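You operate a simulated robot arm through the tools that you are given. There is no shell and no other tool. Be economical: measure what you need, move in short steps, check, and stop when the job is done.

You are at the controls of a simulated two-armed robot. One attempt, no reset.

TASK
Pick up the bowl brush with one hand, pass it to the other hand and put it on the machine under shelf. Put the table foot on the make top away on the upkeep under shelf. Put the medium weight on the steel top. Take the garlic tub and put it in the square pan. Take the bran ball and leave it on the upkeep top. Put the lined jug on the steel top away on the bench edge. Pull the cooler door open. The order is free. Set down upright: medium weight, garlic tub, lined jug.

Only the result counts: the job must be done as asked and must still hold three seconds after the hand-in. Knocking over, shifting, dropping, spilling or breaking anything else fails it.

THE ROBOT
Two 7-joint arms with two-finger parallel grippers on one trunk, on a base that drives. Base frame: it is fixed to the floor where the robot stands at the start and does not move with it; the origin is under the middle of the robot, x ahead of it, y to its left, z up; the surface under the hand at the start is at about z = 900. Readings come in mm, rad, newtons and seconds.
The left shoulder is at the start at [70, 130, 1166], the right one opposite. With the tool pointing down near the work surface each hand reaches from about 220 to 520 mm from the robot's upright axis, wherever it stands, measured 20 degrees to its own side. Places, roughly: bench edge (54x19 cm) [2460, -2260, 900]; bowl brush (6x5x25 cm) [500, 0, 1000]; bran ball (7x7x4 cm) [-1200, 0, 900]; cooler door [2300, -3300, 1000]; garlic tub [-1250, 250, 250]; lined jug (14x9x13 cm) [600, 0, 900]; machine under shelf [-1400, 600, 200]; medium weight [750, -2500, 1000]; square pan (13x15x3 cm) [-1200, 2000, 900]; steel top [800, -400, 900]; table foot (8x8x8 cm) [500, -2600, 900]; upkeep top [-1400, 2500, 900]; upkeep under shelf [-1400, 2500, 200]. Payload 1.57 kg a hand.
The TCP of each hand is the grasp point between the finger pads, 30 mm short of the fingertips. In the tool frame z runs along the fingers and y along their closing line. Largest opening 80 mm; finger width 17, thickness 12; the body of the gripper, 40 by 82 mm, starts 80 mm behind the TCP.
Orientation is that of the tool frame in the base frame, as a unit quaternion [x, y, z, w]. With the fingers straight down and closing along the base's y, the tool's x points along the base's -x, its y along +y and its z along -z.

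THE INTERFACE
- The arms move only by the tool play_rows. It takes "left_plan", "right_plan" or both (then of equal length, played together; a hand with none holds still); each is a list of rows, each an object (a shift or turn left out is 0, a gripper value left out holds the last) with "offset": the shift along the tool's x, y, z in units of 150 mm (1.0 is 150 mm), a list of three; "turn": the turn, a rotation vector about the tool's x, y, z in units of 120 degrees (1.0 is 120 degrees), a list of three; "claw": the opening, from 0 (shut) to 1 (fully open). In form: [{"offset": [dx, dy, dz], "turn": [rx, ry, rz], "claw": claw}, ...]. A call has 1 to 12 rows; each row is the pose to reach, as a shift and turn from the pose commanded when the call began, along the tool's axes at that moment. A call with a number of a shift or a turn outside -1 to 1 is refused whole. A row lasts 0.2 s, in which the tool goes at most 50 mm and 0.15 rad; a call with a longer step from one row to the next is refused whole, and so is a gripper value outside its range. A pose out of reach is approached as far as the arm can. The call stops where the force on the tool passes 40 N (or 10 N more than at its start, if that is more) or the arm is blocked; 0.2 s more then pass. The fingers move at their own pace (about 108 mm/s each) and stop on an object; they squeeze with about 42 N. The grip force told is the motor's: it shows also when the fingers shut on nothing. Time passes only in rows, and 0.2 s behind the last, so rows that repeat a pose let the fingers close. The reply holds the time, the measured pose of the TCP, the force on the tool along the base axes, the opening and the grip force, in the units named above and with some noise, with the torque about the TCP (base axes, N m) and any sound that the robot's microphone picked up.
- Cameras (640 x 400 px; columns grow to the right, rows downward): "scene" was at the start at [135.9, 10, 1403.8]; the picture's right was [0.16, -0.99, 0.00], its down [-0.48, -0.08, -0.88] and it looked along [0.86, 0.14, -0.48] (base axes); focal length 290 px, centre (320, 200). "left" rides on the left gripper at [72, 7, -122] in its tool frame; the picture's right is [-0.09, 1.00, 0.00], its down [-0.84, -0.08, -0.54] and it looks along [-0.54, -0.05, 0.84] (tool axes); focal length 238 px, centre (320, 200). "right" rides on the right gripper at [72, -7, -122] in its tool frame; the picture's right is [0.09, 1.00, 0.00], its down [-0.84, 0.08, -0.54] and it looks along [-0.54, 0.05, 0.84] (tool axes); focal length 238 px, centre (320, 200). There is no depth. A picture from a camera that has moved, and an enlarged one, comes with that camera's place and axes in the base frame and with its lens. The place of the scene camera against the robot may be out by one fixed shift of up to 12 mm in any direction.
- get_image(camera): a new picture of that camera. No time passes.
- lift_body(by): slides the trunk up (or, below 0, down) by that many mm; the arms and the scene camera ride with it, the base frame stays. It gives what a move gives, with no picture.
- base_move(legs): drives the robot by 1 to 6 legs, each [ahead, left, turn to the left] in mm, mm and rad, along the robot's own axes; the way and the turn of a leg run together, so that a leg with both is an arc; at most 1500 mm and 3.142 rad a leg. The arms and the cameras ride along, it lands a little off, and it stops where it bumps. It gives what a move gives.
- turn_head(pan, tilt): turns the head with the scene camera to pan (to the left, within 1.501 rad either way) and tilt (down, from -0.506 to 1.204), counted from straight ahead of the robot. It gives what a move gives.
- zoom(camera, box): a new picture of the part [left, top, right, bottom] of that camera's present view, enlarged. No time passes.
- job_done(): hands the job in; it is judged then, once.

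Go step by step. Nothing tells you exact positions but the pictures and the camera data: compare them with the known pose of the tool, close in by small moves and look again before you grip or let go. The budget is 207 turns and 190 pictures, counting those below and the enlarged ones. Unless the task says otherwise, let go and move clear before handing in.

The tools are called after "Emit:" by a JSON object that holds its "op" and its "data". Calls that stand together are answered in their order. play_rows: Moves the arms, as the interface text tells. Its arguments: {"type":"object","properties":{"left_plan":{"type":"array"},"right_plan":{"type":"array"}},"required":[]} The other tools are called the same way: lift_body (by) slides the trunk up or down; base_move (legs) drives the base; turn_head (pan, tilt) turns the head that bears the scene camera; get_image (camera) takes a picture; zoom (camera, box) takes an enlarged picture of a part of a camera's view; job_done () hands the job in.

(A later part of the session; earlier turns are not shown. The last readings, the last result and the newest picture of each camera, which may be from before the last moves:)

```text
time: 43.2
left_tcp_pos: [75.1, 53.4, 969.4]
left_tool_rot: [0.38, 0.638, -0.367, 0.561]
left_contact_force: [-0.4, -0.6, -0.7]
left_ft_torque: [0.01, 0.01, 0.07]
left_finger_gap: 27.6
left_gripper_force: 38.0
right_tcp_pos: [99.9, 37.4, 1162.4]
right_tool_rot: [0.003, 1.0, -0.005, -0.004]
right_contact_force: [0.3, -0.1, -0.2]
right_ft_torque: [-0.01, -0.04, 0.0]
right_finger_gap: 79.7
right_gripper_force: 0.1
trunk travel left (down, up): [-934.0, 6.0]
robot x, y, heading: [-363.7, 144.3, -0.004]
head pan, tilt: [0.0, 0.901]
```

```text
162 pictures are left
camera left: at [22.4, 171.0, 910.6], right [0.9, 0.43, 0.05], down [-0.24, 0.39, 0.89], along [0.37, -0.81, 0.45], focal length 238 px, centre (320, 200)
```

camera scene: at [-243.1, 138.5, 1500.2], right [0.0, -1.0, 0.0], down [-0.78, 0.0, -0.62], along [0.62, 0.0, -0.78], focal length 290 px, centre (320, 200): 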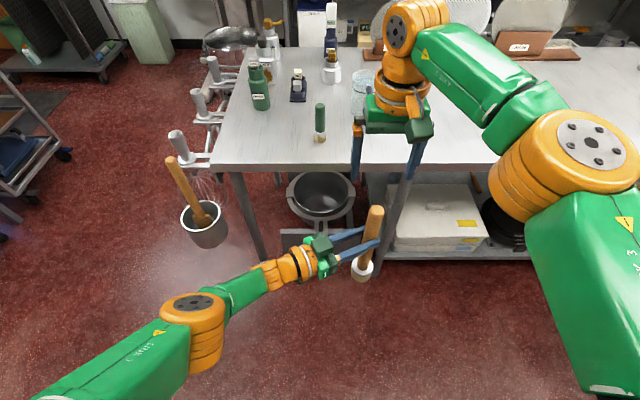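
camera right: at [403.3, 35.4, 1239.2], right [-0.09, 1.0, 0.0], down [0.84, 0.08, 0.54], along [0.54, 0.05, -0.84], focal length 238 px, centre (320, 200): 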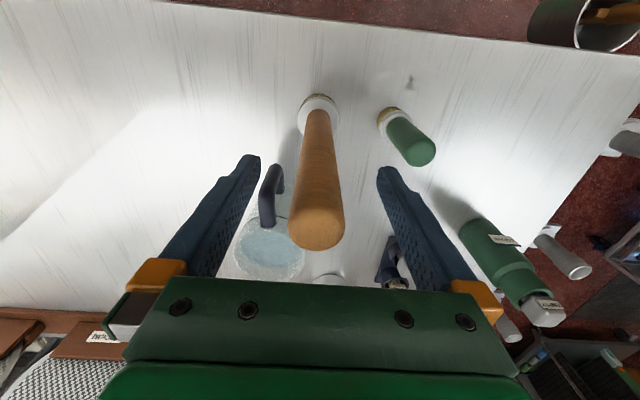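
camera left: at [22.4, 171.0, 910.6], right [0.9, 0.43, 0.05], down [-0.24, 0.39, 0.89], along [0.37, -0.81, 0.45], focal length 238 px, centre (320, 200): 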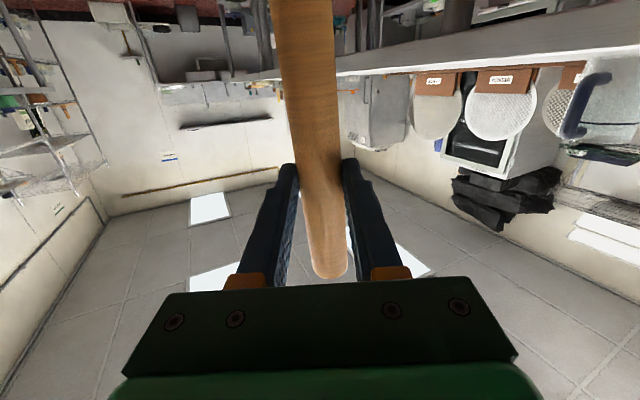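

Handover succeeded. Now I turn around in place to look at the machine and upkeep side.

Emit:
{"op": "base_move", "data": {"legs": [[0, 0, 1.571], [0, 0, 1.571]]}}

Emit:
{"op": "turn_head", "data": {"pan": -0.2, "tilt": 0.5}}

Emit:
{"op": "get_image", "data": {"camera": "scene"}}

```text
time: 51.3
left_tcp_pos: [-810.0, 211.9, 969.1]
left_tool_rot: [0.647, -0.364, -0.57, -0.353]
left_contact_force: [-0.3, -0.2, 0.1]
left_ft_torque: [-0.02, 0.0, 0.02]
left_finger_gap: 27.5
left_gripper_force: 38.7
right_tcp_pos: [-835.4, 227.7, 1161.9]
right_tool_rot: [1.0, 0.021, 0.004, -0.004]
right_contact_force: [-0.1, -0.1, 0.2]
right_ft_torque: [-0.01, 0.0, 0.02]
right_finger_gap: 79.9
right_gripper_force: 0.1
trunk travel left (down, up): [-934.0, 6.0]
robot x, y, heading: [-366.7, 148.8, -3.094]
head pan, tilt: [0.0, 0.901]
```

```text
time: 52.2
left_tcp_pos: [-810.9, 212.3, 968.1]
left_tool_rot: [0.647, -0.364, -0.57, -0.353]
left_contact_force: [-0.4, 0.1, -0.6]
left_ft_torque: [-0.03, -0.02, -0.02]
left_finger_gap: 27.7
left_gripper_force: 38.1
right_tcp_pos: [-835.3, 226.2, 1161.1]
right_tool_rot: [1.0, 0.021, 0.005, -0.005]
right_contact_force: [-0.2, -0.5, -0.4]
right_ft_torque: [0.02, 0.0, -0.04]
right_finger_gap: 79.9
right_gripper_force: 0.2
trunk travel left (down, up): [-934.0, 6.0]
robot x, y, heading: [-361.9, 140.7, -3.097]
head pan, tilt: [-0.201, 0.499]
```

```text
161 pictures are left
camera scene: at [-509.6, 150.4, 1534.0], right [0.15, 0.99, 0.0], down [0.47, -0.07, -0.88], along [-0.87, 0.13, -0.48], focal length 290 px, centre (320, 200)
```

scene: 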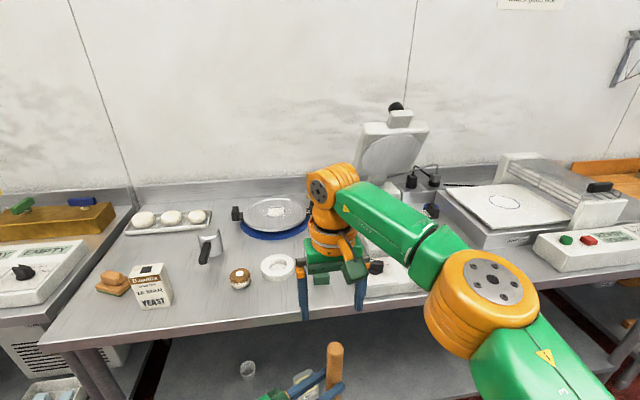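

The bran ball is at about (-1187, 11) on the machine table (front edge x≈-1000). I lower the trunk to look at the under shelf.

Emit:
{"op": "base_move", "data": {"legs": [[0, -150, -0.045]]}}

Emit:
{"op": "lift_body", "data": {"by": -560}}

Emit:
{"op": "turn_head", "data": {"pan": 0.0, "tilt": 0.45}}

Emit:
{"op": "get_image", "data": {"camera": "scene"}}

```text
time: 53.6
left_tcp_pos: [-810.6, 382.8, 970.5]
left_tool_rot: [0.638, -0.378, -0.562, -0.367]
left_contact_force: [0.1, 0.2, 0.6]
left_ft_torque: [-0.03, 0.0, -0.01]
left_finger_gap: 27.8
left_gripper_force: 38.8
right_tcp_pos: [-834.7, 398.2, 1161.5]
right_tool_rot: [1.0, -0.001, 0.005, -0.007]
right_contact_force: [1.1, -0.5, 1.1]
right_ft_torque: [0.04, 0.02, 0.01]
right_finger_gap: 80.4
right_gripper_force: 0.1
trunk travel left (down, up): [-934.0, 6.0]
robot x, y, heading: [-369.1, 298.1, -3.14]
head pan, tilt: [-0.201, 0.499]
```

```text
refused: -560 is not a number from -400 to 400
```

```text
time: 54.3
left_tcp_pos: [-810.4, 385.9, 968.3]
left_tool_rot: [0.639, -0.378, -0.561, -0.366]
left_contact_force: [0.8, -0.5, -0.1]
left_ft_torque: [0.03, 0.02, -0.01]
left_finger_gap: 27.9
left_gripper_force: 37.6
right_tcp_pos: [-835.3, 401.7, 1161.9]
right_tool_rot: [1.0, 0.001, 0.005, -0.006]
right_contact_force: [0.0, -0.4, 0.9]
right_ft_torque: [-0.03, 0.0, 0.0]
right_finger_gap: 80.2
right_gripper_force: 0.1
trunk travel left (down, up): [-934.0, 6.0]
robot x, y, heading: [-368.1, 297.3, -3.143]
head pan, tilt: [0.0, 0.45]
```

```text
160 pictures are left
camera scene: at [-515.3, 292.0, 1538.5], right [0.0, 1.0, 0.0], down [0.44, 0.0, -0.9], along [-0.9, 0.0, -0.44], focal length 290 px, centre (320, 200)
```

scene: 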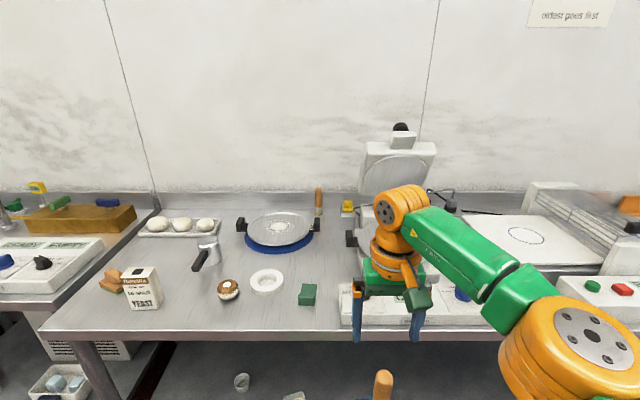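

Emit:
{"op": "lift_body", "data": {"by": -400}}

Emit:
{"op": "lift_body", "data": {"by": -150}}

Emit:
{"op": "get_image", "data": {"camera": "scene"}}

```text
time: 58.1
left_tcp_pos: [-810.5, 386.3, 569.6]
left_tool_rot: [0.639, -0.379, -0.561, -0.366]
left_contact_force: [0.1, -0.1, -0.4]
left_ft_torque: [-0.04, 0.02, -0.01]
left_finger_gap: 27.8
left_gripper_force: 37.8
right_tcp_pos: [-834.7, 401.8, 761.7]
right_tool_rot: [1.0, -0.001, 0.004, -0.005]
right_contact_force: [1.2, 0.5, 0.3]
right_ft_torque: [-0.01, 0.0, 0.01]
right_finger_gap: 80.1
right_gripper_force: 0.0
trunk travel left (down, up): [-534.0, 406.0]
robot x, y, heading: [-369.6, 298.1, -3.136]
head pan, tilt: [0.0, 0.45]
```

```text
time: 59.9
left_tcp_pos: [-809.2, 386.2, 419.0]
left_tool_rot: [0.639, -0.379, -0.561, -0.366]
left_contact_force: [0.4, 0.4, 0.0]
left_ft_torque: [-0.03, 0.02, -0.05]
left_finger_gap: 27.6
left_gripper_force: 37.7
right_tcp_pos: [-835.1, 402.2, 610.5]
right_tool_rot: [1.0, 0.001, 0.005, -0.005]
right_contact_force: [0.3, 0.4, -0.3]
right_ft_torque: [-0.01, 0.01, 0.0]
right_finger_gap: 80.0
right_gripper_force: 0.1
trunk travel left (down, up): [-384.0, 556.0]
robot x, y, heading: [-369.8, 298.6, -3.14]
head pan, tilt: [0.0, 0.45]
```

```text
159 pictures are left
camera scene: at [-515.0, 292.4, 988.6], right [0.0, 1.0, 0.0], down [0.44, 0.0, -0.9], along [-0.9, 0.0, -0.44], focal length 290 px, centre (320, 200)
```

scene: 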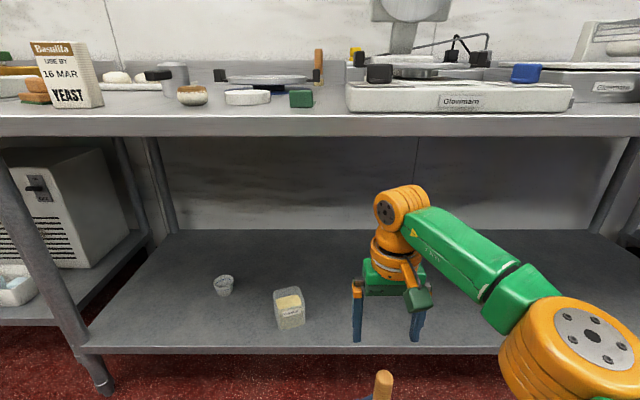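

The shelf is at z≈215, front edge x≈-1100, free at y≈400. I first tuck the right hand aside and lower, then zoom at the tub.

Emit:
{"op": "play_rows", "data": {"right_plan": [{"offset": [0.1, -0.3, 0]}, {"offset": [0.25, -0.55, 0]}, {"offset": [0.4, -0.8, 0]}, {"offset": [0.6, -1.0, 0.1]}, {"offset": [0.75, -1.0, 0.3]}, {"offset": [0.9, -1.0, 0.5]}, {"offset": [0.9, -1.0, 0.6]}, {"offset": [0.9, -1.0, 0.6]}]}}

Emit:
{"op": "zoom", "data": {"camera": "scene", "box": [180, 220, 380, 345]}}

```text
time: 61.7
left_tcp_pos: [-809.7, 385.0, 418.8]
left_tool_rot: [0.639, -0.379, -0.561, -0.366]
left_contact_force: [-0.2, 0.1, 0.2]
left_ft_torque: [-0.06, 0.02, -0.01]
left_finger_gap: 27.7
left_gripper_force: 38.2
right_tcp_pos: [-699.4, 553.1, 522.7]
right_tool_rot: [1.0, -0.002, 0.004, -0.005]
right_contact_force: [-0.6, -0.1, 0.0]
right_ft_torque: [-0.02, 0.03, 0.01]
right_finger_gap: 80.2
right_gripper_force: 0.0
trunk travel left (down, up): [-384.0, 556.0]
robot x, y, heading: [-370.6, 297.9, -3.144]
head pan, tilt: [0.0, 0.45]
```

```text
3.20 times, centred on (280, 282) of scene
camera zoom: at [-515.0, 292.5, 988.6], right [0.0, 1.0, 0.0], down [0.44, 0.0, -0.9], along [-0.9, 0.0, -0.44], focal length 927 px, centre (448, -64)
```

zoom: 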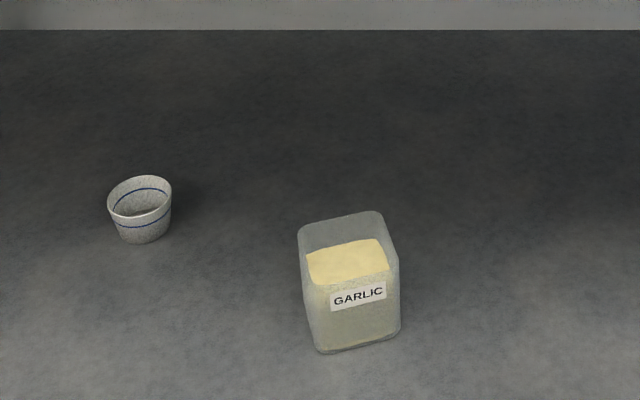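

Now drive forward so the brush is over the shelf.

Emit:
{"op": "base_move", "data": {"legs": [[380, -40, 0]]}}

Emit:
{"op": "turn_head", "data": {"pan": 0.0, "tilt": 0.8}}

Emit:
{"op": "get_image", "data": {"camera": "scene"}}

Emit:
{"op": "get_image", "data": {"camera": "left"}}

```text
time: 64.1
left_tcp_pos: [-1182.9, 425.2, 419.0]
left_tool_rot: [0.639, -0.379, -0.561, -0.366]
left_contact_force: [-0.2, -0.5, -0.4]
left_ft_torque: [-0.01, 0.0, 0.0]
left_finger_gap: 27.5
left_gripper_force: 38.2
right_tcp_pos: [-1071.2, 592.1, 523.3]
right_tool_rot: [1.0, 0.0, 0.004, -0.006]
right_contact_force: [0.2, -0.6, 0.6]
right_ft_torque: [-0.03, -0.03, 0.05]
right_finger_gap: 79.7
right_gripper_force: 0.1
trunk travel left (down, up): [-384.0, 556.0]
robot x, y, heading: [-741.5, 336.1, -3.139]
head pan, tilt: [0.0, 0.45]
```

```text
time: 64.9
left_tcp_pos: [-1183.8, 425.7, 419.8]
left_tool_rot: [0.639, -0.378, -0.562, -0.365]
left_contact_force: [-0.4, 0.2, -0.2]
left_ft_torque: [0.0, 0.02, 0.01]
left_finger_gap: 27.5
left_gripper_force: 38.1
right_tcp_pos: [-1070.7, 592.4, 523.4]
right_tool_rot: [1.0, 0.0, 0.005, -0.006]
right_contact_force: [-0.5, -0.2, -0.4]
right_ft_torque: [0.01, 0.04, -0.03]
right_finger_gap: 80.1
right_gripper_force: 0.0
trunk travel left (down, up): [-384.0, 556.0]
robot x, y, heading: [-742.4, 339.5, -3.14]
head pan, tilt: [0.0, 0.799]
```

```text
157 pictures are left
camera scene: at [-876.6, 332.3, 958.2], right [0.0, 1.0, 0.0], down [0.72, 0.0, -0.7], along [-0.7, 0.0, -0.72], focal length 290 px, centre (320, 200)
```

scene: 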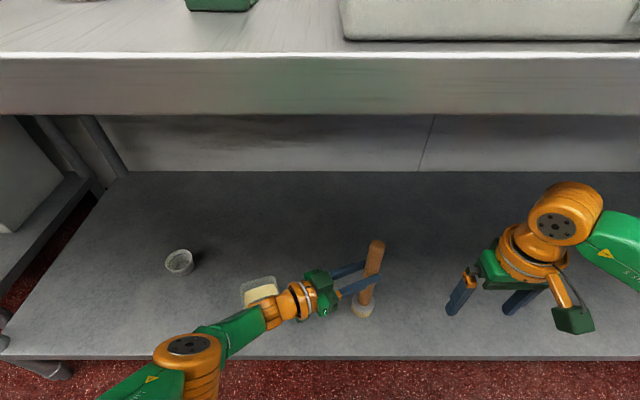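

```text
156 pictures are left
camera left: at [-1129.3, 308.6, 360.6], right [-0.9, -0.44, 0.05], down [0.24, -0.39, 0.89], along [-0.37, 0.81, 0.45], focal length 238 px, centre (320, 200)
```

left: 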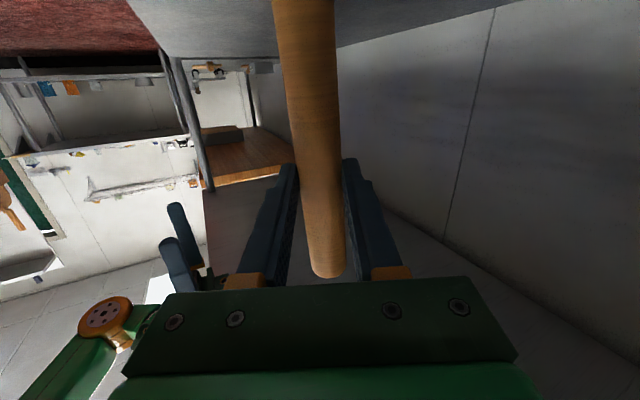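

The hand is close over the garlic tub, so I shift further right before lowering.

Emit:
{"op": "base_move", "data": {"legs": [[0, -130, 0]]}}

Emit:
{"op": "play_rows", "data": {"left_plan": [{"offset": [0.1, 0, 0]}, {"offset": [0.2, 0, 0]}, {"offset": [0.27, 0, 0]}, {"offset": [0.27, 0, 0]}]}}

Emit:
{"op": "zoom", "data": {"camera": "scene", "box": [200, 200, 460, 360]}}

```text
time: 66.2
left_tcp_pos: [-1183.7, 554.5, 420.0]
left_tool_rot: [0.639, -0.378, -0.561, -0.365]
left_contact_force: [1.3, 0.4, -0.4]
left_ft_torque: [-0.02, -0.02, -0.01]
left_finger_gap: 27.8
left_gripper_force: 37.9
right_tcp_pos: [-1072.5, 722.0, 522.7]
right_tool_rot: [1.0, 0.0, 0.004, -0.004]
right_contact_force: [-0.3, 0.0, 0.0]
right_ft_torque: [0.03, 0.01, 0.02]
right_finger_gap: 79.7
right_gripper_force: 0.0
trunk travel left (down, up): [-384.0, 556.0]
robot x, y, heading: [-741.9, 464.9, -3.142]
head pan, tilt: [0.0, 0.799]
```

```text
time: 66.9
left_tcp_pos: [-1169.2, 550.9, 412.2]
left_tool_rot: [0.633, -0.374, -0.569, -0.367]
left_contact_force: [-3.3, 0.1, 15.0]
left_ft_torque: [0.4, 1.04, 0.1]
left_finger_gap: 27.9
left_gripper_force: 38.0
left hand out of reach, approached as far as the arm can: row 1, 2, 3
right_tcp_pos: [-1072.0, 721.0, 524.2]
right_tool_rot: [1.0, 0.001, 0.003, -0.005]
right_contact_force: [0.2, -0.7, 0.2]
right_ft_torque: [0.02, 0.0, -0.02]
right_finger_gap: 80.0
right_gripper_force: 0.0
trunk travel left (down, up): [-384.0, 556.0]
robot x, y, heading: [-738.0, 465.0, -3.138]
head pan, tilt: [0.0, 0.799]
stopped in row 3 (left hand): the force on the tool passed its limit at 42 N (the readings are from after the stop); the commanded pose is now the measured one
```

```text
2.46 times, centred on (330, 280) of scene
camera zoom: at [-874.3, 460.6, 958.7], right [0.0, 1.0, 0.0], down [0.71, 0.0, -0.7], along [-0.7, 0.0, -0.71], focal length 713 px, centre (295, 3)
```

zoom: 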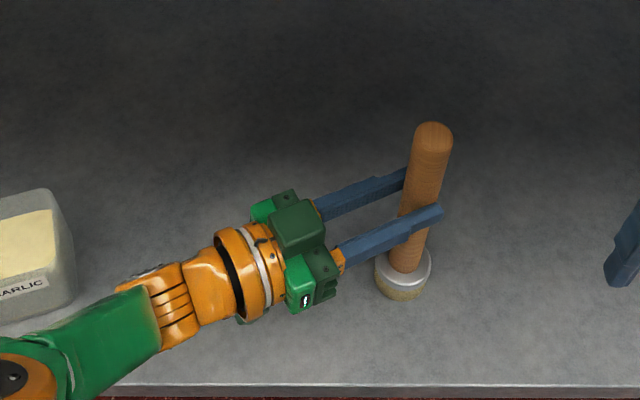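

The brush is standing on the shelf (contact). I open and back the hand out along its axis.

Emit:
{"op": "play_rows", "data": {"left_plan": [{"offset": [0, 0, 0], "claw": 0.6}, {"offset": [0, 0, 0], "claw": 1}, {"offset": [0, 0, 0]}, {"offset": [0, 0, -0.2]}, {"offset": [0, 0, -0.4]}, {"offset": [0, 0, -0.55]}, {"offset": [0, 0, -0.55]}]}}

Emit:
{"op": "get_image", "data": {"camera": "scene"}}

```text
time: 68.5
left_tcp_pos: [-1132.3, 478.0, 415.7]
left_tool_rot: [0.634, -0.376, -0.567, -0.368]
left_contact_force: [-0.8, -0.6, -0.8]
left_ft_torque: [0.02, 0.0, -0.03]
left_finger_gap: 80.1
left_gripper_force: 0.0
right_tcp_pos: [-1073.6, 723.5, 522.1]
right_tool_rot: [1.0, 0.001, 0.004, -0.005]
right_contact_force: [-0.4, 0.1, 0.3]
right_ft_torque: [0.02, 0.03, -0.01]
right_finger_gap: 79.6
right_gripper_force: 0.1
trunk travel left (down, up): [-384.0, 556.0]
robot x, y, heading: [-743.7, 467.6, -3.139]
head pan, tilt: [0.0, 0.799]
```

```text
154 pictures are left
camera scene: at [-876.7, 461.4, 958.2], right [0.0, 1.0, 0.0], down [0.72, 0.0, -0.7], along [-0.7, 0.0, -0.72], focal length 290 px, centre (320, 200)
```

scene: 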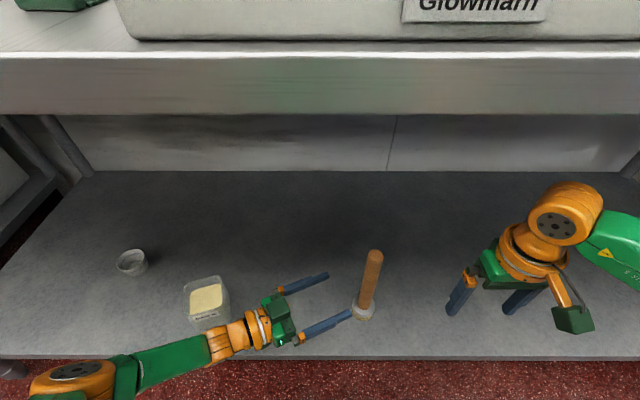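

The brush stands on the shelf. Now I look closely at the garlic tub for size and angle.

Emit:
{"op": "zoom", "data": {"camera": "scene", "box": [150, 250, 270, 345]}}

```text
4.21 times, centred on (210, 298) of scene
camera zoom: at [-876.7, 461.4, 958.2], right [0.0, 1.0, 0.0], down [0.72, 0.0, -0.7], along [-0.7, 0.0, -0.72], focal length 1220 px, centre (783, -210)
```

zoom: 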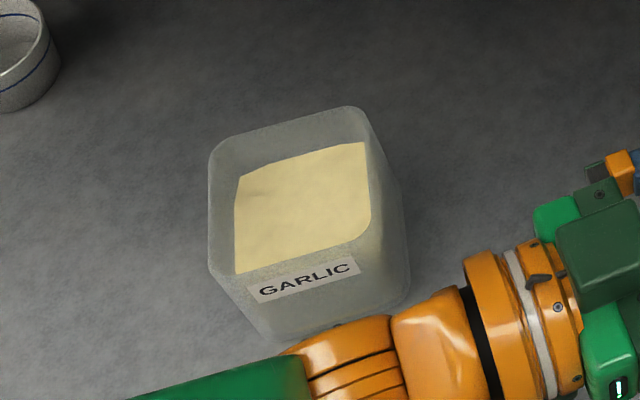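

Tub is ~75 mm square, 80 tall, centred about (-1176, 200), turned ~19°; shelf z≈265. I back out, return the left hand to pointing down and yaw the right hand to match the tub.

Emit:
{"op": "base_move", "data": {"legs": [[-300, 0, 0]]}}

Emit:
{"op": "play_rows", "data": {"left_plan": [{"offset": [-0.05, 0, -0.05], "turn": [0, 0.07, 0]}, {"offset": [-0.1, 0, -0.1], "turn": [0, 0.14, 0]}, {"offset": [-0.15, 0, -0.2], "turn": [0, 0.21, 0]}, {"offset": [-0.2, 0, -0.3], "turn": [0, 0.28, 0]}, {"offset": [-0.25, 0, -0.4], "turn": [0, 0.35, 0]}, {"offset": [-0.3, 0, -0.5], "turn": [0, 0.42, 0]}, {"offset": [-0.35, 0, -0.6], "turn": [0, 0.49, 0]}, {"offset": [-0.4, 0, -0.7], "turn": [0, 0.56, 0]}, {"offset": [-0.45, 0, -0.8], "turn": [0, 0.63, 0]}, {"offset": [-0.5, 0, -0.9], "turn": [0, 0.7, 0]}, {"offset": [-0.5, 0, -1.0], "turn": [0, 0.75, 0]}, {"offset": [-0.5, 0, -1.0], "turn": [0, 0.75, 0]}], "right_plan": [{"turn": [0, 0, -0.05]}, {"turn": [0, 0, -0.1]}, {"turn": [0, 0, -0.158]}, {"offset": [-0.1, 0, 0], "turn": [0, 0, -0.158]}, {"offset": [-0.2, 0, 0], "turn": [0, 0, -0.158]}, {"offset": [-0.3, 0, 0], "turn": [0, 0, -0.158]}, {"offset": [-0.4, 0, 0], "turn": [0, 0, -0.158]}, {"offset": [-0.5, 0, 0], "turn": [0, 0, -0.158]}, {"offset": [-0.5, 0.1, 0], "turn": [0, 0, -0.158]}, {"offset": [-0.5, 0.2, 0], "turn": [0, 0, -0.158]}, {"offset": [-0.5, 0.3, 0], "turn": [0, 0, -0.158]}, {"offset": [-0.5, 0.4, 0], "turn": [0, 0, -0.158]}]}}

Emit:
{"op": "get_image", "data": {"camera": "scene"}}

```text
time: 70.6
left_tcp_pos: [-824.2, 477.6, 416.1]
left_tool_rot: [0.636, -0.375, -0.567, -0.367]
left_contact_force: [-0.3, -0.4, 0.3]
left_ft_torque: [0.03, 0.01, 0.01]
left_finger_gap: 79.8
left_gripper_force: 0.1
right_tcp_pos: [-768.8, 722.9, 522.5]
right_tool_rot: [1.0, 0.002, 0.004, -0.006]
right_contact_force: [-0.2, -0.9, 0.4]
right_ft_torque: [-0.05, 0.0, -0.01]
right_finger_gap: 80.2
right_gripper_force: 0.1
trunk travel left (down, up): [-384.0, 556.0]
robot x, y, heading: [-437.1, 465.4, -3.135]
head pan, tilt: [0.0, 0.799]
```

```text
time: 73.2
left_tcp_pos: [-762.8, 348.2, 505.1]
left_tool_rot: [0.85, -0.524, 0.049, 0.005]
left_contact_force: [-0.3, 0.4, 0.1]
left_ft_torque: [-0.01, 0.01, 0.0]
left_finger_gap: 80.0
left_gripper_force: 0.1
right_tcp_pos: [-841.8, 663.4, 522.6]
right_tool_rot: [0.986, 0.167, 0.005, -0.005]
right_contact_force: [0.2, -0.9, 0.3]
right_ft_torque: [0.04, -0.02, 0.0]
right_finger_gap: 79.7
right_gripper_force: 0.0
trunk travel left (down, up): [-384.0, 556.0]
robot x, y, heading: [-434.3, 468.5, -3.133]
head pan, tilt: [0.0, 0.799]
```

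```text
152 pictures are left
camera scene: at [-570.9, 462.1, 958.2], right [-0.01, 1.0, 0.0], down [0.72, 0.0, -0.7], along [-0.7, 0.0, -0.72], focal length 290 px, centre (320, 200)
```

scene: 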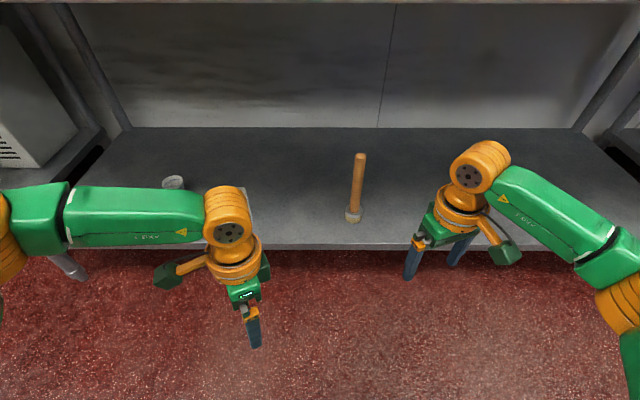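

Emit:
{"op": "base_move", "data": {"legs": [[0, 430, 0], [230, 0, -0.006]]}}

Emit:
{"op": "get_image", "data": {"camera": "right"}}

Emit:
{"op": "get_image", "data": {"camera": "scene"}}

```text
time: 77.2
left_tcp_pos: [-998.0, -78.8, 505.0]
left_tool_rot: [0.849, -0.526, 0.049, 0.006]
left_contact_force: [-0.2, -0.7, 0.0]
left_ft_torque: [-0.03, -0.01, 0.01]
left_finger_gap: 79.9
left_gripper_force: 0.1
right_tcp_pos: [-1075.7, 235.8, 522.5]
right_tool_rot: [0.986, 0.164, 0.005, -0.004]
right_contact_force: [0.9, -0.1, 0.1]
right_ft_torque: [0.01, 0.01, 0.01]
right_finger_gap: 80.0
right_gripper_force: 0.0
trunk travel left (down, up): [-384.0, 556.0]
robot x, y, heading: [-670.2, 41.4, 3.14]
head pan, tilt: [0.0, 0.799]
```

```text
151 pictures are left
camera right: at [-1009.6, 264.2, 645.3], right [0.41, -0.91, -0.01], down [-0.77, -0.35, 0.53], along [-0.49, -0.21, -0.85], focal length 238 px, centre (320, 200)
```

right: 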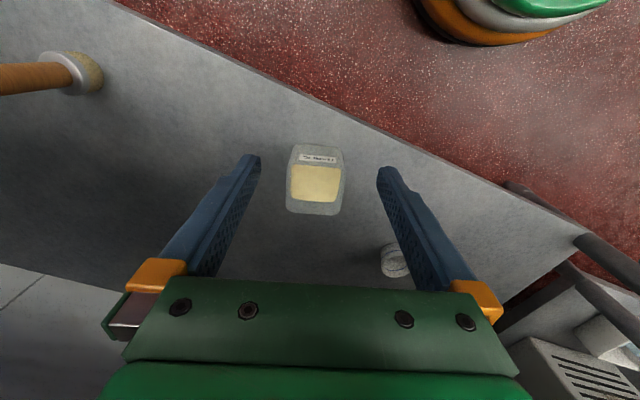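

```text
150 pictures are left
camera scene: at [-805.1, 33.8, 958.1], right [0.0, 1.0, 0.0], down [0.72, 0.0, -0.7], along [-0.7, 0.0, -0.72], focal length 290 px, centre (320, 200)
```

scene: 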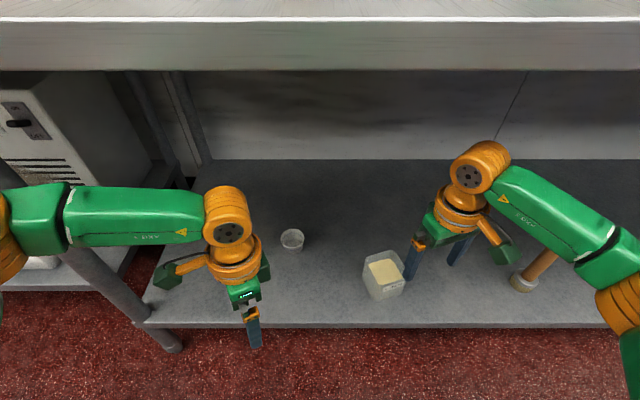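

Emit:
{"op": "zoom", "data": {"camera": "right", "box": [255, 130, 375, 230]}}

```text
4.00 times, centred on (315, 180) of right
camera zoom: at [-1009.6, 264.2, 645.3], right [0.41, -0.91, -0.01], down [-0.77, -0.35, 0.53], along [-0.49, -0.21, -0.85], focal length 953 px, centre (340, 280)
```

zoom: 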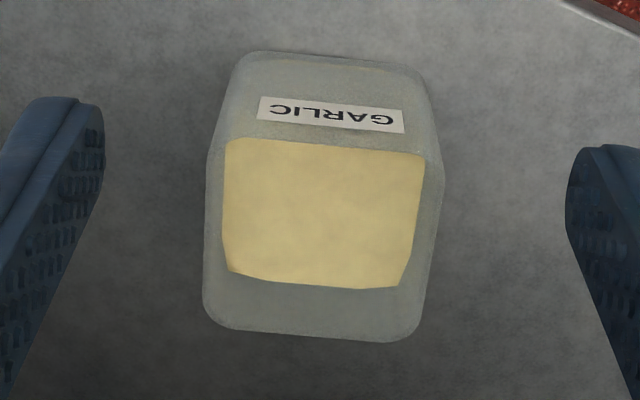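

The tub is nicely aligned; it's ~95 mm ahead of the TCP. I drive forward 70 and move the rest by arm, then view again.

Emit:
{"op": "base_move", "data": {"legs": [[70, 0, 0]]}}

Emit:
{"op": "play_rows", "data": {"right_plan": [{"offset": [-0.1, 0, 0.2], "turn": [0, 0, 0.025]}, {"offset": [-0.19, 0, 0.4], "turn": [0, 0, 0.025]}, {"offset": [-0.19, 0, 0.5], "turn": [0, 0, 0.025]}, {"offset": [-0.19, 0, 0.5], "turn": [0, 0, 0.025]}]}}

Emit:
{"op": "get_image", "data": {"camera": "right"}}

```text
time: 78.2
left_tcp_pos: [-1065.9, -79.3, 504.8]
left_tool_rot: [0.849, -0.527, 0.048, 0.005]
left_contact_force: [-0.1, -0.2, 0.1]
left_ft_torque: [-0.03, 0.0, -0.01]
left_finger_gap: 79.9
left_gripper_force: 0.1
right_tcp_pos: [-1143.4, 237.0, 522.3]
right_tool_rot: [0.986, 0.164, 0.006, -0.005]
right_contact_force: [-0.1, -0.3, -0.7]
right_ft_torque: [-0.01, 0.01, 0.02]
right_finger_gap: 79.9
right_gripper_force: 0.1
trunk travel left (down, up): [-384.0, 556.0]
robot x, y, heading: [-737.1, 35.3, 3.139]
head pan, tilt: [0.0, 0.799]
```

```text
time: 79.2
left_tcp_pos: [-1065.8, -77.7, 505.2]
left_tool_rot: [0.849, -0.526, 0.049, 0.006]
left_contact_force: [-0.4, 0.2, -0.2]
left_ft_torque: [0.03, 0.02, 0.0]
left_finger_gap: 80.1
left_gripper_force: 0.0
right_tcp_pos: [-1169.8, 229.2, 448.0]
right_tool_rot: [0.991, 0.137, 0.005, -0.005]
right_contact_force: [0.1, 1.0, -0.6]
right_ft_torque: [-0.01, 0.01, 0.03]
right_finger_gap: 79.8
right_gripper_force: 0.0
trunk travel left (down, up): [-384.0, 556.0]
robot x, y, heading: [-736.4, 37.7, 3.142]
head pan, tilt: [0.0, 0.799]
```

```text
148 pictures are left
camera right: at [-1103.2, 253.7, 571.1], right [0.36, -0.93, -0.01], down [-0.79, -0.31, 0.53], along [-0.5, -0.19, -0.85], focal length 238 px, centre (320, 200)
```

right: 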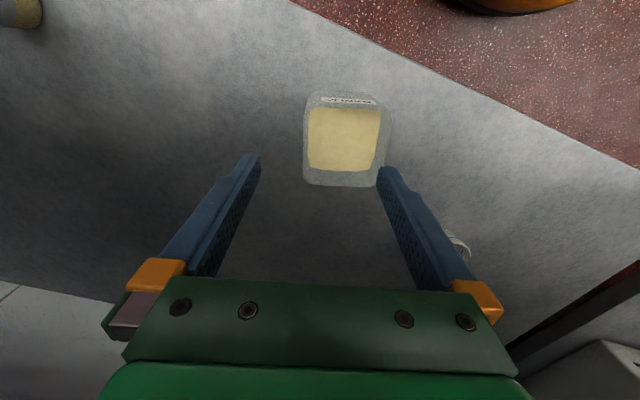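

Emit:
{"op": "play_rows", "data": {"right_plan": [{"offset": [-0.013, 0.16, 0]}, {"offset": [-0.013, 0.16, 0.1]}, {"offset": [-0.013, 0.16, 0.2]}, {"offset": [-0.013, 0.16, 0.2]}]}}

Emit:
{"op": "zoom", "data": {"camera": "right", "box": [200, 70, 440, 270]}}

```text
time: 80.2
left_tcp_pos: [-1066.0, -79.2, 505.4]
left_tool_rot: [0.849, -0.526, 0.049, 0.006]
left_contact_force: [-0.2, -0.6, 0.4]
left_ft_torque: [-0.01, -0.01, 0.0]
left_finger_gap: 80.1
left_gripper_force: 0.1
right_tcp_pos: [-1165.5, 204.1, 418.2]
right_tool_rot: [0.99, 0.138, 0.005, -0.004]
right_contact_force: [-0.5, -0.4, 0.8]
right_ft_torque: [0.04, 0.0, 0.0]
right_finger_gap: 80.1
right_gripper_force: 0.1
trunk travel left (down, up): [-384.0, 556.0]
robot x, y, heading: [-739.2, 40.5, 3.138]
head pan, tilt: [0.0, 0.799]
```

```text
2.00 times, centred on (320, 170) of right
camera zoom: at [-1097.9, 229.3, 541.4], right [0.36, -0.93, -0.01], down [-0.79, -0.31, 0.53], along [-0.5, -0.19, -0.85], focal length 477 px, centre (320, 260)
```

zoom: 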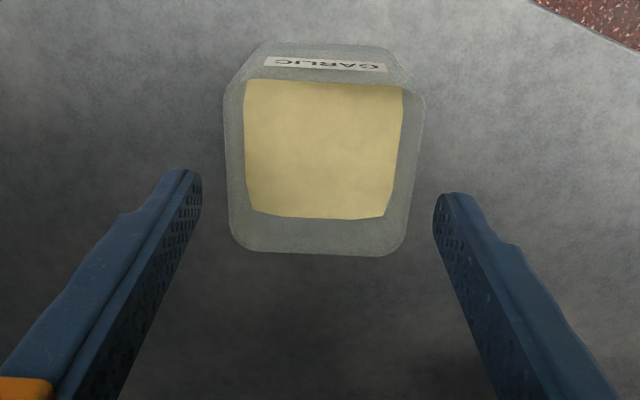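

Emit:
{"op": "play_rows", "data": {"right_plan": [{"offset": [0, 0, 0.1]}, {"offset": [0, 0, 0.16]}, {"offset": [0, 0, 0.16]}]}}

Emit:
{"op": "zoom", "data": {"camera": "right", "box": [200, 70, 440, 270]}}

```text
time: 81.0
left_tcp_pos: [-1065.1, -79.0, 504.8]
left_tool_rot: [0.849, -0.526, 0.049, 0.006]
left_contact_force: [-0.9, -0.1, 0.2]
left_ft_torque: [-0.01, 0.0, 0.0]
left_finger_gap: 80.0
left_gripper_force: 0.0
right_tcp_pos: [-1164.9, 204.4, 394.0]
right_tool_rot: [0.99, 0.138, 0.004, -0.003]
right_contact_force: [0.0, 0.3, -0.1]
right_ft_torque: [0.03, 0.03, -0.01]
right_finger_gap: 79.8
right_gripper_force: 0.1
trunk travel left (down, up): [-384.0, 556.0]
robot x, y, heading: [-736.6, 36.6, 3.138]
head pan, tilt: [0.0, 0.799]
```

```text
2.00 times, centred on (320, 170) of right
camera zoom: at [-1096.6, 229.1, 516.2], right [0.36, -0.93, -0.01], down [-0.79, -0.31, 0.53], along [-0.5, -0.19, -0.85], focal length 477 px, centre (320, 260)
```

zoom: 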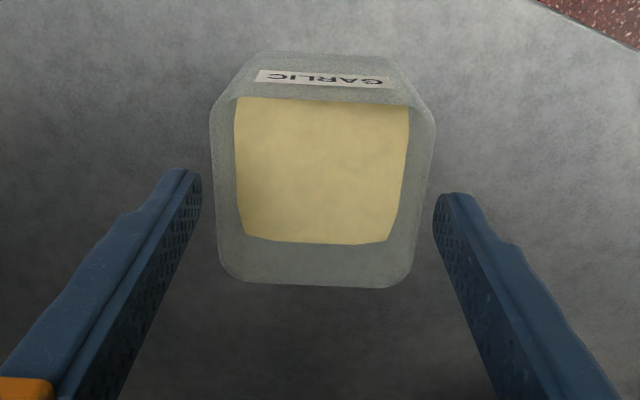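

Emit:
{"op": "play_rows", "data": {"right_plan": [{"offset": [0, -0.005, 0.05]}, {"offset": [0, -0.005, 0.1]}, {"offset": [0, -0.005, 0.1]}]}}

Emit:
{"op": "zoom", "data": {"camera": "right", "box": [200, 70, 440, 270]}}

```text
time: 81.8
left_tcp_pos: [-1066.4, -78.6, 504.4]
left_tool_rot: [0.849, -0.526, 0.049, 0.006]
left_contact_force: [-0.4, 0.4, -0.3]
left_ft_torque: [0.0, -0.01, -0.02]
left_finger_gap: 79.8
left_gripper_force: 0.0
right_tcp_pos: [-1162.3, 205.3, 377.5]
right_tool_rot: [0.99, 0.138, 0.005, -0.004]
right_contact_force: [0.3, -0.2, -0.1]
right_ft_torque: [-0.05, -0.01, 0.01]
right_finger_gap: 79.9
right_gripper_force: 0.1
trunk travel left (down, up): [-384.0, 556.0]
robot x, y, heading: [-737.2, 39.2, 3.137]
head pan, tilt: [0.0, 0.799]
```

```text
2.00 times, centred on (320, 170) of right
camera zoom: at [-1095.2, 229.5, 499.9], right [0.36, -0.93, -0.01], down [-0.79, -0.31, 0.53], along [-0.5, -0.19, -0.85], focal length 477 px, centre (320, 260)
```

zoom: 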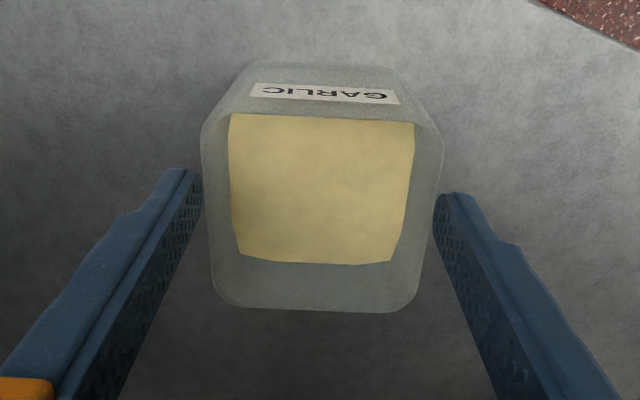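

Emit:
{"op": "play_rows", "data": {"right_plan": [{"offset": [0, 0.01, 0.02]}, {"offset": [0, 0.01, 0.05]}, {"offset": [0, 0.01, 0.08]}, {"offset": [0, 0.01, 0.08]}]}}

Emit:
{"op": "zoom", "data": {"camera": "right", "box": [200, 70, 440, 270]}}

```text
time: 82.8
left_tcp_pos: [-1063.8, -80.1, 507.7]
left_tool_rot: [0.849, -0.527, 0.046, 0.007]
left_contact_force: [0.2, 0.3, -0.4]
left_ft_torque: [0.01, -0.01, -0.01]
left_finger_gap: 79.9
left_gripper_force: 0.1
right_tcp_pos: [-1162.4, 203.3, 369.2]
right_tool_rot: [0.991, 0.137, 0.0, -0.005]
right_contact_force: [0.0, 1.6, 29.6]
right_ft_torque: [-1.07, -0.27, 0.0]
right_finger_gap: 79.1
right_gripper_force: 0.1
trunk travel left (down, up): [-384.0, 556.0]
robot x, y, heading: [-736.2, 40.6, 3.14]
head pan, tilt: [0.0, 0.799]
```

```text
2.00 times, centred on (320, 170) of right
camera zoom: at [-1094.9, 228.0, 491.9], right [0.36, -0.93, -0.01], down [-0.78, -0.31, 0.54], along [-0.51, -0.19, -0.84], focal length 477 px, centre (320, 260)
```

zoom: 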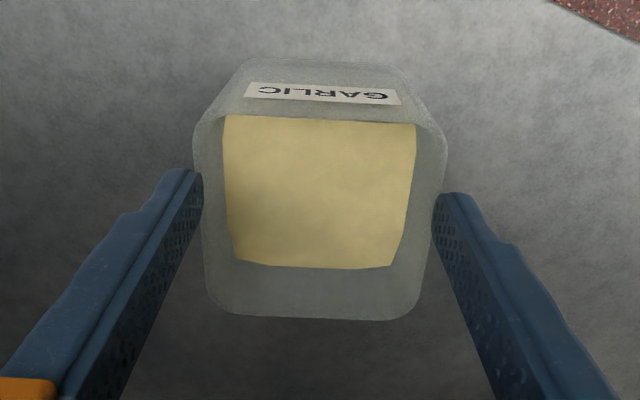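

The fingertips touched the rim (z≈340): the rim is ~83 mm, too wide to span, but the fill is ~30 mm below the rim. So I'll grip one wall: rise, shift half a tub width, and look.

Emit:
{"op": "play_rows", "data": {"right_plan": [{"offset": [0, 0, -0.1]}, {"offset": [-0.05, -0.1, -0.2]}, {"offset": [-0.09, -0.263, -0.2]}, {"offset": [-0.09, -0.263, -0.2]}]}}

Emit:
{"op": "zoom", "data": {"camera": "right", "box": [200, 70, 440, 270]}}

```text
time: 83.8
left_tcp_pos: [-1066.2, -77.7, 504.6]
left_tool_rot: [0.849, -0.527, 0.049, 0.006]
left_contact_force: [0.3, 1.2, -0.2]
left_ft_torque: [-0.02, 0.01, 0.02]
left_finger_gap: 80.0
left_gripper_force: 0.0
right_tcp_pos: [-1185.7, 238.4, 396.6]
right_tool_rot: [0.991, 0.136, 0.004, -0.004]
right_contact_force: [0.0, 0.3, -0.3]
right_ft_torque: [0.02, 0.0, 0.01]
right_finger_gap: 79.9
right_gripper_force: 0.0
trunk travel left (down, up): [-384.0, 556.0]
robot x, y, heading: [-736.9, 40.3, 3.138]
head pan, tilt: [0.0, 0.799]
```

```text
2.00 times, centred on (320, 170) of right
camera zoom: at [-1119.3, 263.8, 519.7], right [0.36, -0.93, -0.01], down [-0.79, -0.31, 0.53], along [-0.5, -0.18, -0.85], focal length 477 px, centre (320, 260)
```

zoom: 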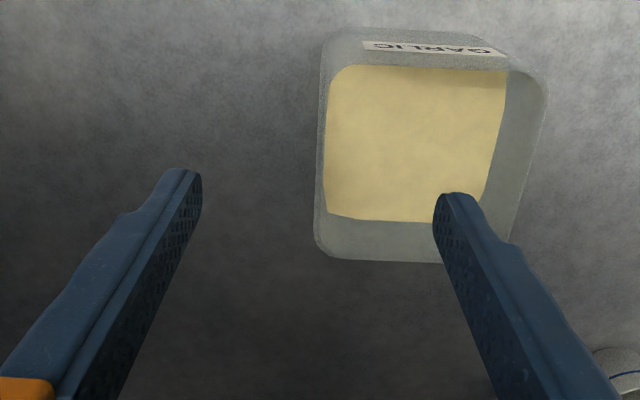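

The tub's wall is centred between the fingers. Descend with one finger inside, and close.

Emit:
{"op": "play_rows", "data": {"right_plan": [{"offset": [0, 0, 0.1]}, {"offset": [0, 0, 0.2]}, {"offset": [0, 0, 0.3]}, {"offset": [0, 0, 0.3]}]}}

Emit:
{"op": "zoom", "data": {"camera": "right", "box": [200, 70, 440, 270]}}

```text
time: 84.8
left_tcp_pos: [-1065.9, -79.4, 505.2]
left_tool_rot: [0.849, -0.527, 0.048, 0.006]
left_contact_force: [-0.1, 0.3, 0.1]
left_ft_torque: [-0.01, -0.01, -0.03]
left_finger_gap: 80.2
left_gripper_force: 0.1
right_tcp_pos: [-1185.9, 239.6, 397.1]
right_tool_rot: [0.991, 0.137, 0.003, -0.005]
right_contact_force: [0.3, -0.4, -0.3]
right_ft_torque: [-0.01, -0.03, 0.0]
right_finger_gap: 80.0
right_gripper_force: 0.1
right hand out of reach, approached as far as the arm can: row 1, 2, 3, 4
trunk travel left (down, up): [-384.0, 556.0]
robot x, y, heading: [-736.8, 38.7, 3.137]
head pan, tilt: [0.0, 0.799]
```

```text
2.00 times, centred on (320, 170) of right
camera zoom: at [-1119.1, 263.6, 519.7], right [0.36, -0.93, -0.01], down [-0.79, -0.31, 0.53], along [-0.5, -0.18, -0.85], focal length 477 px, centre (320, 260)
```

zoom: 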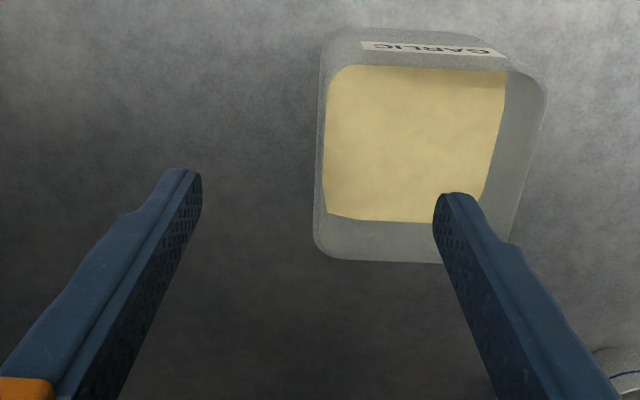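

The arm is at its lower limit, so I lower with the trunk.

Emit:
{"op": "lift_body", "data": {"by": -46}}

Emit:
{"op": "zoom", "data": {"camera": "right", "box": [200, 70, 440, 270]}}

```text
time: 85.7
left_tcp_pos: [-1066.5, -79.2, 458.3]
left_tool_rot: [0.849, -0.526, 0.048, 0.006]
left_contact_force: [0.5, 0.2, 0.2]
left_ft_torque: [0.0, -0.02, 0.02]
left_finger_gap: 79.9
left_gripper_force: 0.1
right_tcp_pos: [-1186.3, 239.2, 351.6]
right_tool_rot: [0.991, 0.137, 0.003, -0.006]
right_contact_force: [0.0, -0.5, 0.8]
right_ft_torque: [-0.03, -0.03, 0.03]
right_finger_gap: 79.9
right_gripper_force: 0.0
trunk travel left (down, up): [-338.0, 602.0]
robot x, y, heading: [-739.4, 40.7, 3.139]
head pan, tilt: [0.0, 0.799]
```

```text
2.00 times, centred on (320, 170) of right
camera zoom: at [-1119.0, 263.6, 473.7], right [0.36, -0.93, -0.01], down [-0.79, -0.31, 0.53], along [-0.5, -0.18, -0.85], focal length 477 px, centre (320, 260)
```

zoom: 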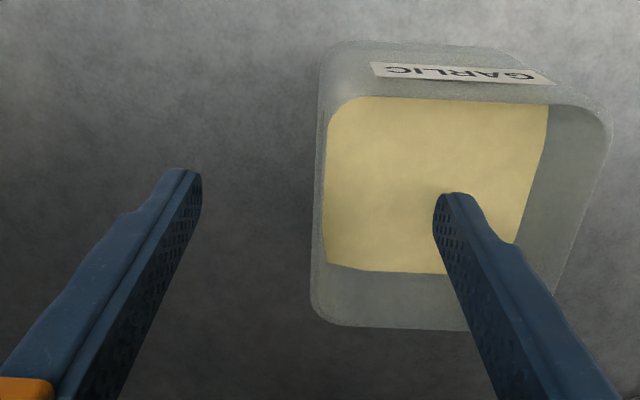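

Emit:
{"op": "play_rows", "data": {"right_plan": [{"claw": 0}, {"claw": 0}, {"claw": 0}, {"claw": 0}]}}

Emit:
{"op": "zoom", "data": {"camera": "right", "box": [200, 70, 440, 270]}}

```text
time: 86.7
left_tcp_pos: [-1067.0, -78.9, 458.5]
left_tool_rot: [0.849, -0.527, 0.049, 0.006]
left_contact_force: [0.6, 0.3, 0.0]
left_ft_torque: [0.01, 0.01, 0.02]
left_finger_gap: 80.3
left_gripper_force: 0.0
right_tcp_pos: [-1186.5, 240.1, 350.5]
right_tool_rot: [0.991, 0.137, 0.004, -0.005]
right_contact_force: [-0.9, 0.3, 1.0]
right_ft_torque: [-0.11, 0.02, 0.01]
right_finger_gap: 2.2
right_gripper_force: 23.9
trunk travel left (down, up): [-338.0, 602.0]
robot x, y, heading: [-738.1, 40.0, 3.139]
head pan, tilt: [0.0, 0.799]
```

```text
2.00 times, centred on (320, 170) of right
camera zoom: at [-1119.1, 263.6, 473.8], right [0.36, -0.93, -0.01], down [-0.79, -0.31, 0.53], along [-0.5, -0.18, -0.85], focal length 477 px, centre (320, 260)
```

zoom: 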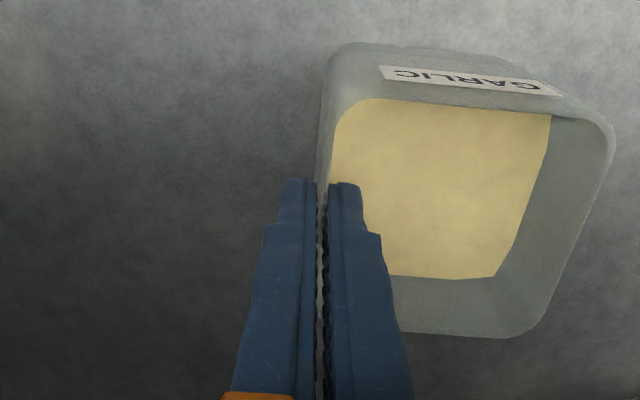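

Emit:
{"op": "lift_body", "data": {"by": 30}}

Emit:
{"op": "get_image", "data": {"camera": "right"}}

Emit:
{"op": "get_image", "data": {"camera": "scene"}}

```text
time: 87.4
left_tcp_pos: [-1066.4, -79.7, 488.8]
left_tool_rot: [0.849, -0.526, 0.049, 0.006]
left_contact_force: [-0.6, -0.3, -0.1]
left_ft_torque: [0.0, -0.01, -0.01]
left_finger_gap: 80.1
left_gripper_force: 0.0
right_tcp_pos: [-1186.9, 239.2, 380.3]
right_tool_rot: [0.991, 0.137, 0.004, -0.005]
right_contact_force: [-0.1, 0.1, -1.0]
right_ft_torque: [0.01, -0.03, 0.02]
right_finger_gap: 2.4
right_gripper_force: 23.5
trunk travel left (down, up): [-368.0, 572.0]
robot x, y, heading: [-735.3, 37.5, 3.14]
head pan, tilt: [0.0, 0.799]
```

```text
139 pictures are left
camera right: at [-1119.3, 263.6, 503.5], right [0.36, -0.93, -0.01], down [-0.79, -0.31, 0.53], along [-0.5, -0.18, -0.85], focal length 238 px, centre (320, 200)
```

right: 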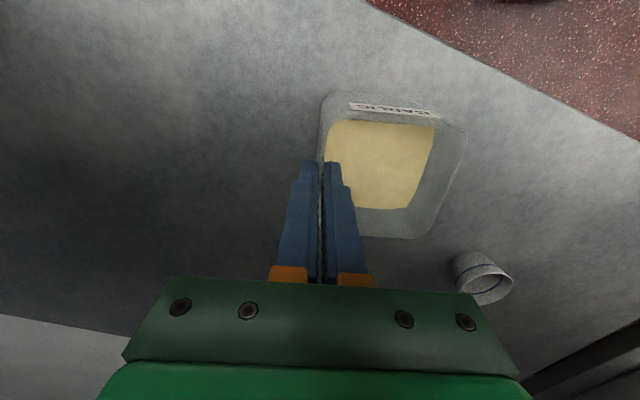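

```text
138 pictures are left
camera scene: at [-873.8, 34.0, 942.2], right [0.0, 1.0, 0.0], down [0.72, 0.0, -0.7], along [-0.7, 0.0, -0.72], focal length 290 px, centre (320, 200)
```

scene: 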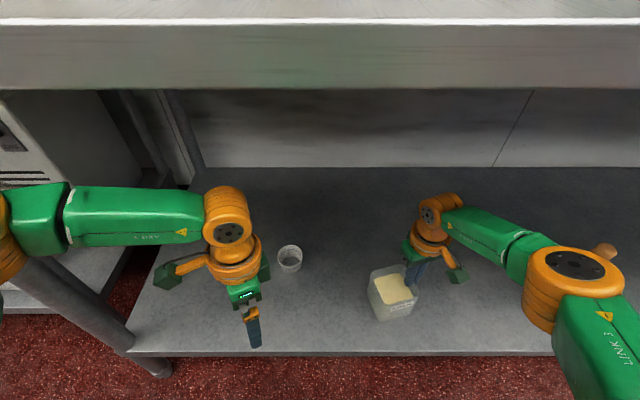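

The tub is lifted securely. I back straight out from under the table.

Emit:
{"op": "base_move", "data": {"legs": [[-380, 0, 0]]}}

Emit:
{"op": "lift_body", "data": {"by": 400}}

Emit:
{"op": "lift_body", "data": {"by": 170}}

Emit:
{"op": "get_image", "data": {"camera": "scene"}}

```text
time: 89.9
left_tcp_pos: [-675.3, -80.6, 488.3]
left_tool_rot: [0.851, -0.523, 0.049, 0.006]
left_contact_force: [0.1, 0.4, -0.2]
left_ft_torque: [0.01, 0.0, -0.04]
left_finger_gap: 80.0
left_gripper_force: 0.0
right_tcp_pos: [-798.0, 236.1, 381.3]
right_tool_rot: [0.99, 0.14, 0.004, -0.005]
right_contact_force: [0.0, 0.7, -1.0]
right_ft_torque: [0.04, 0.01, -0.01]
right_finger_gap: 2.3
right_gripper_force: 23.8
trunk travel left (down, up): [-368.0, 572.0]
robot x, y, heading: [-348.1, 37.5, -3.136]
head pan, tilt: [0.0, 0.799]
```

```text
time: 93.7
left_tcp_pos: [-677.0, -80.3, 889.2]
left_tool_rot: [0.851, -0.523, 0.049, 0.006]
left_contact_force: [0.2, -0.3, -0.1]
left_ft_torque: [-0.02, 0.0, 0.01]
left_finger_gap: 79.9
left_gripper_force: 0.1
right_tcp_pos: [-799.7, 235.3, 781.4]
right_tool_rot: [0.99, 0.14, 0.004, -0.005]
right_contact_force: [-0.5, 0.5, -0.9]
right_ft_torque: [0.05, -0.01, -0.05]
right_finger_gap: 2.2
right_gripper_force: 23.6
trunk travel left (down, up): [-768.0, 172.0]
robot x, y, heading: [-348.6, 36.9, -3.13]
head pan, tilt: [0.0, 0.799]
```

```text
time: 95.6
left_tcp_pos: [-677.5, -80.1, 1057.6]
left_tool_rot: [0.851, -0.524, 0.049, 0.005]
left_contact_force: [-0.2, -0.1, -0.4]
left_ft_torque: [-0.03, 0.0, 0.01]
left_finger_gap: 80.3
left_gripper_force: 0.0
right_tcp_pos: [-799.0, 237.2, 951.1]
right_tool_rot: [0.99, 0.14, 0.004, -0.005]
right_contact_force: [0.1, 0.5, -1.0]
right_ft_torque: [0.04, -0.02, 0.02]
right_finger_gap: 2.2
right_gripper_force: 24.1
trunk travel left (down, up): [-938.0, 2.0]
robot x, y, heading: [-349.4, 35.0, -3.142]
head pan, tilt: [0.0, 0.799]
```

```text
137 pictures are left
camera scene: at [-484.8, 33.9, 1512.1], right [-0.01, 1.0, 0.0], down [0.72, 0.0, -0.7], along [-0.7, 0.0, -0.72], focal length 290 px, centre (320, 200)
```

scene: 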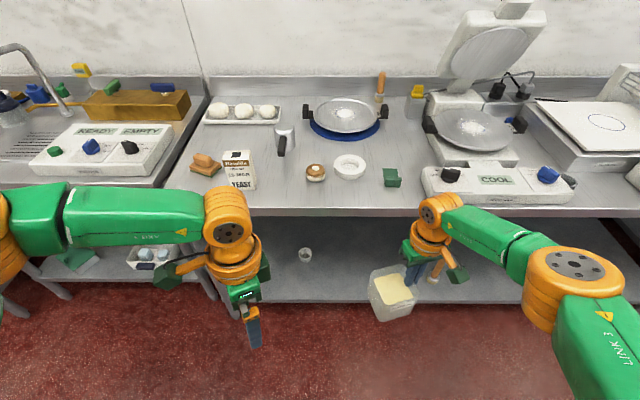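

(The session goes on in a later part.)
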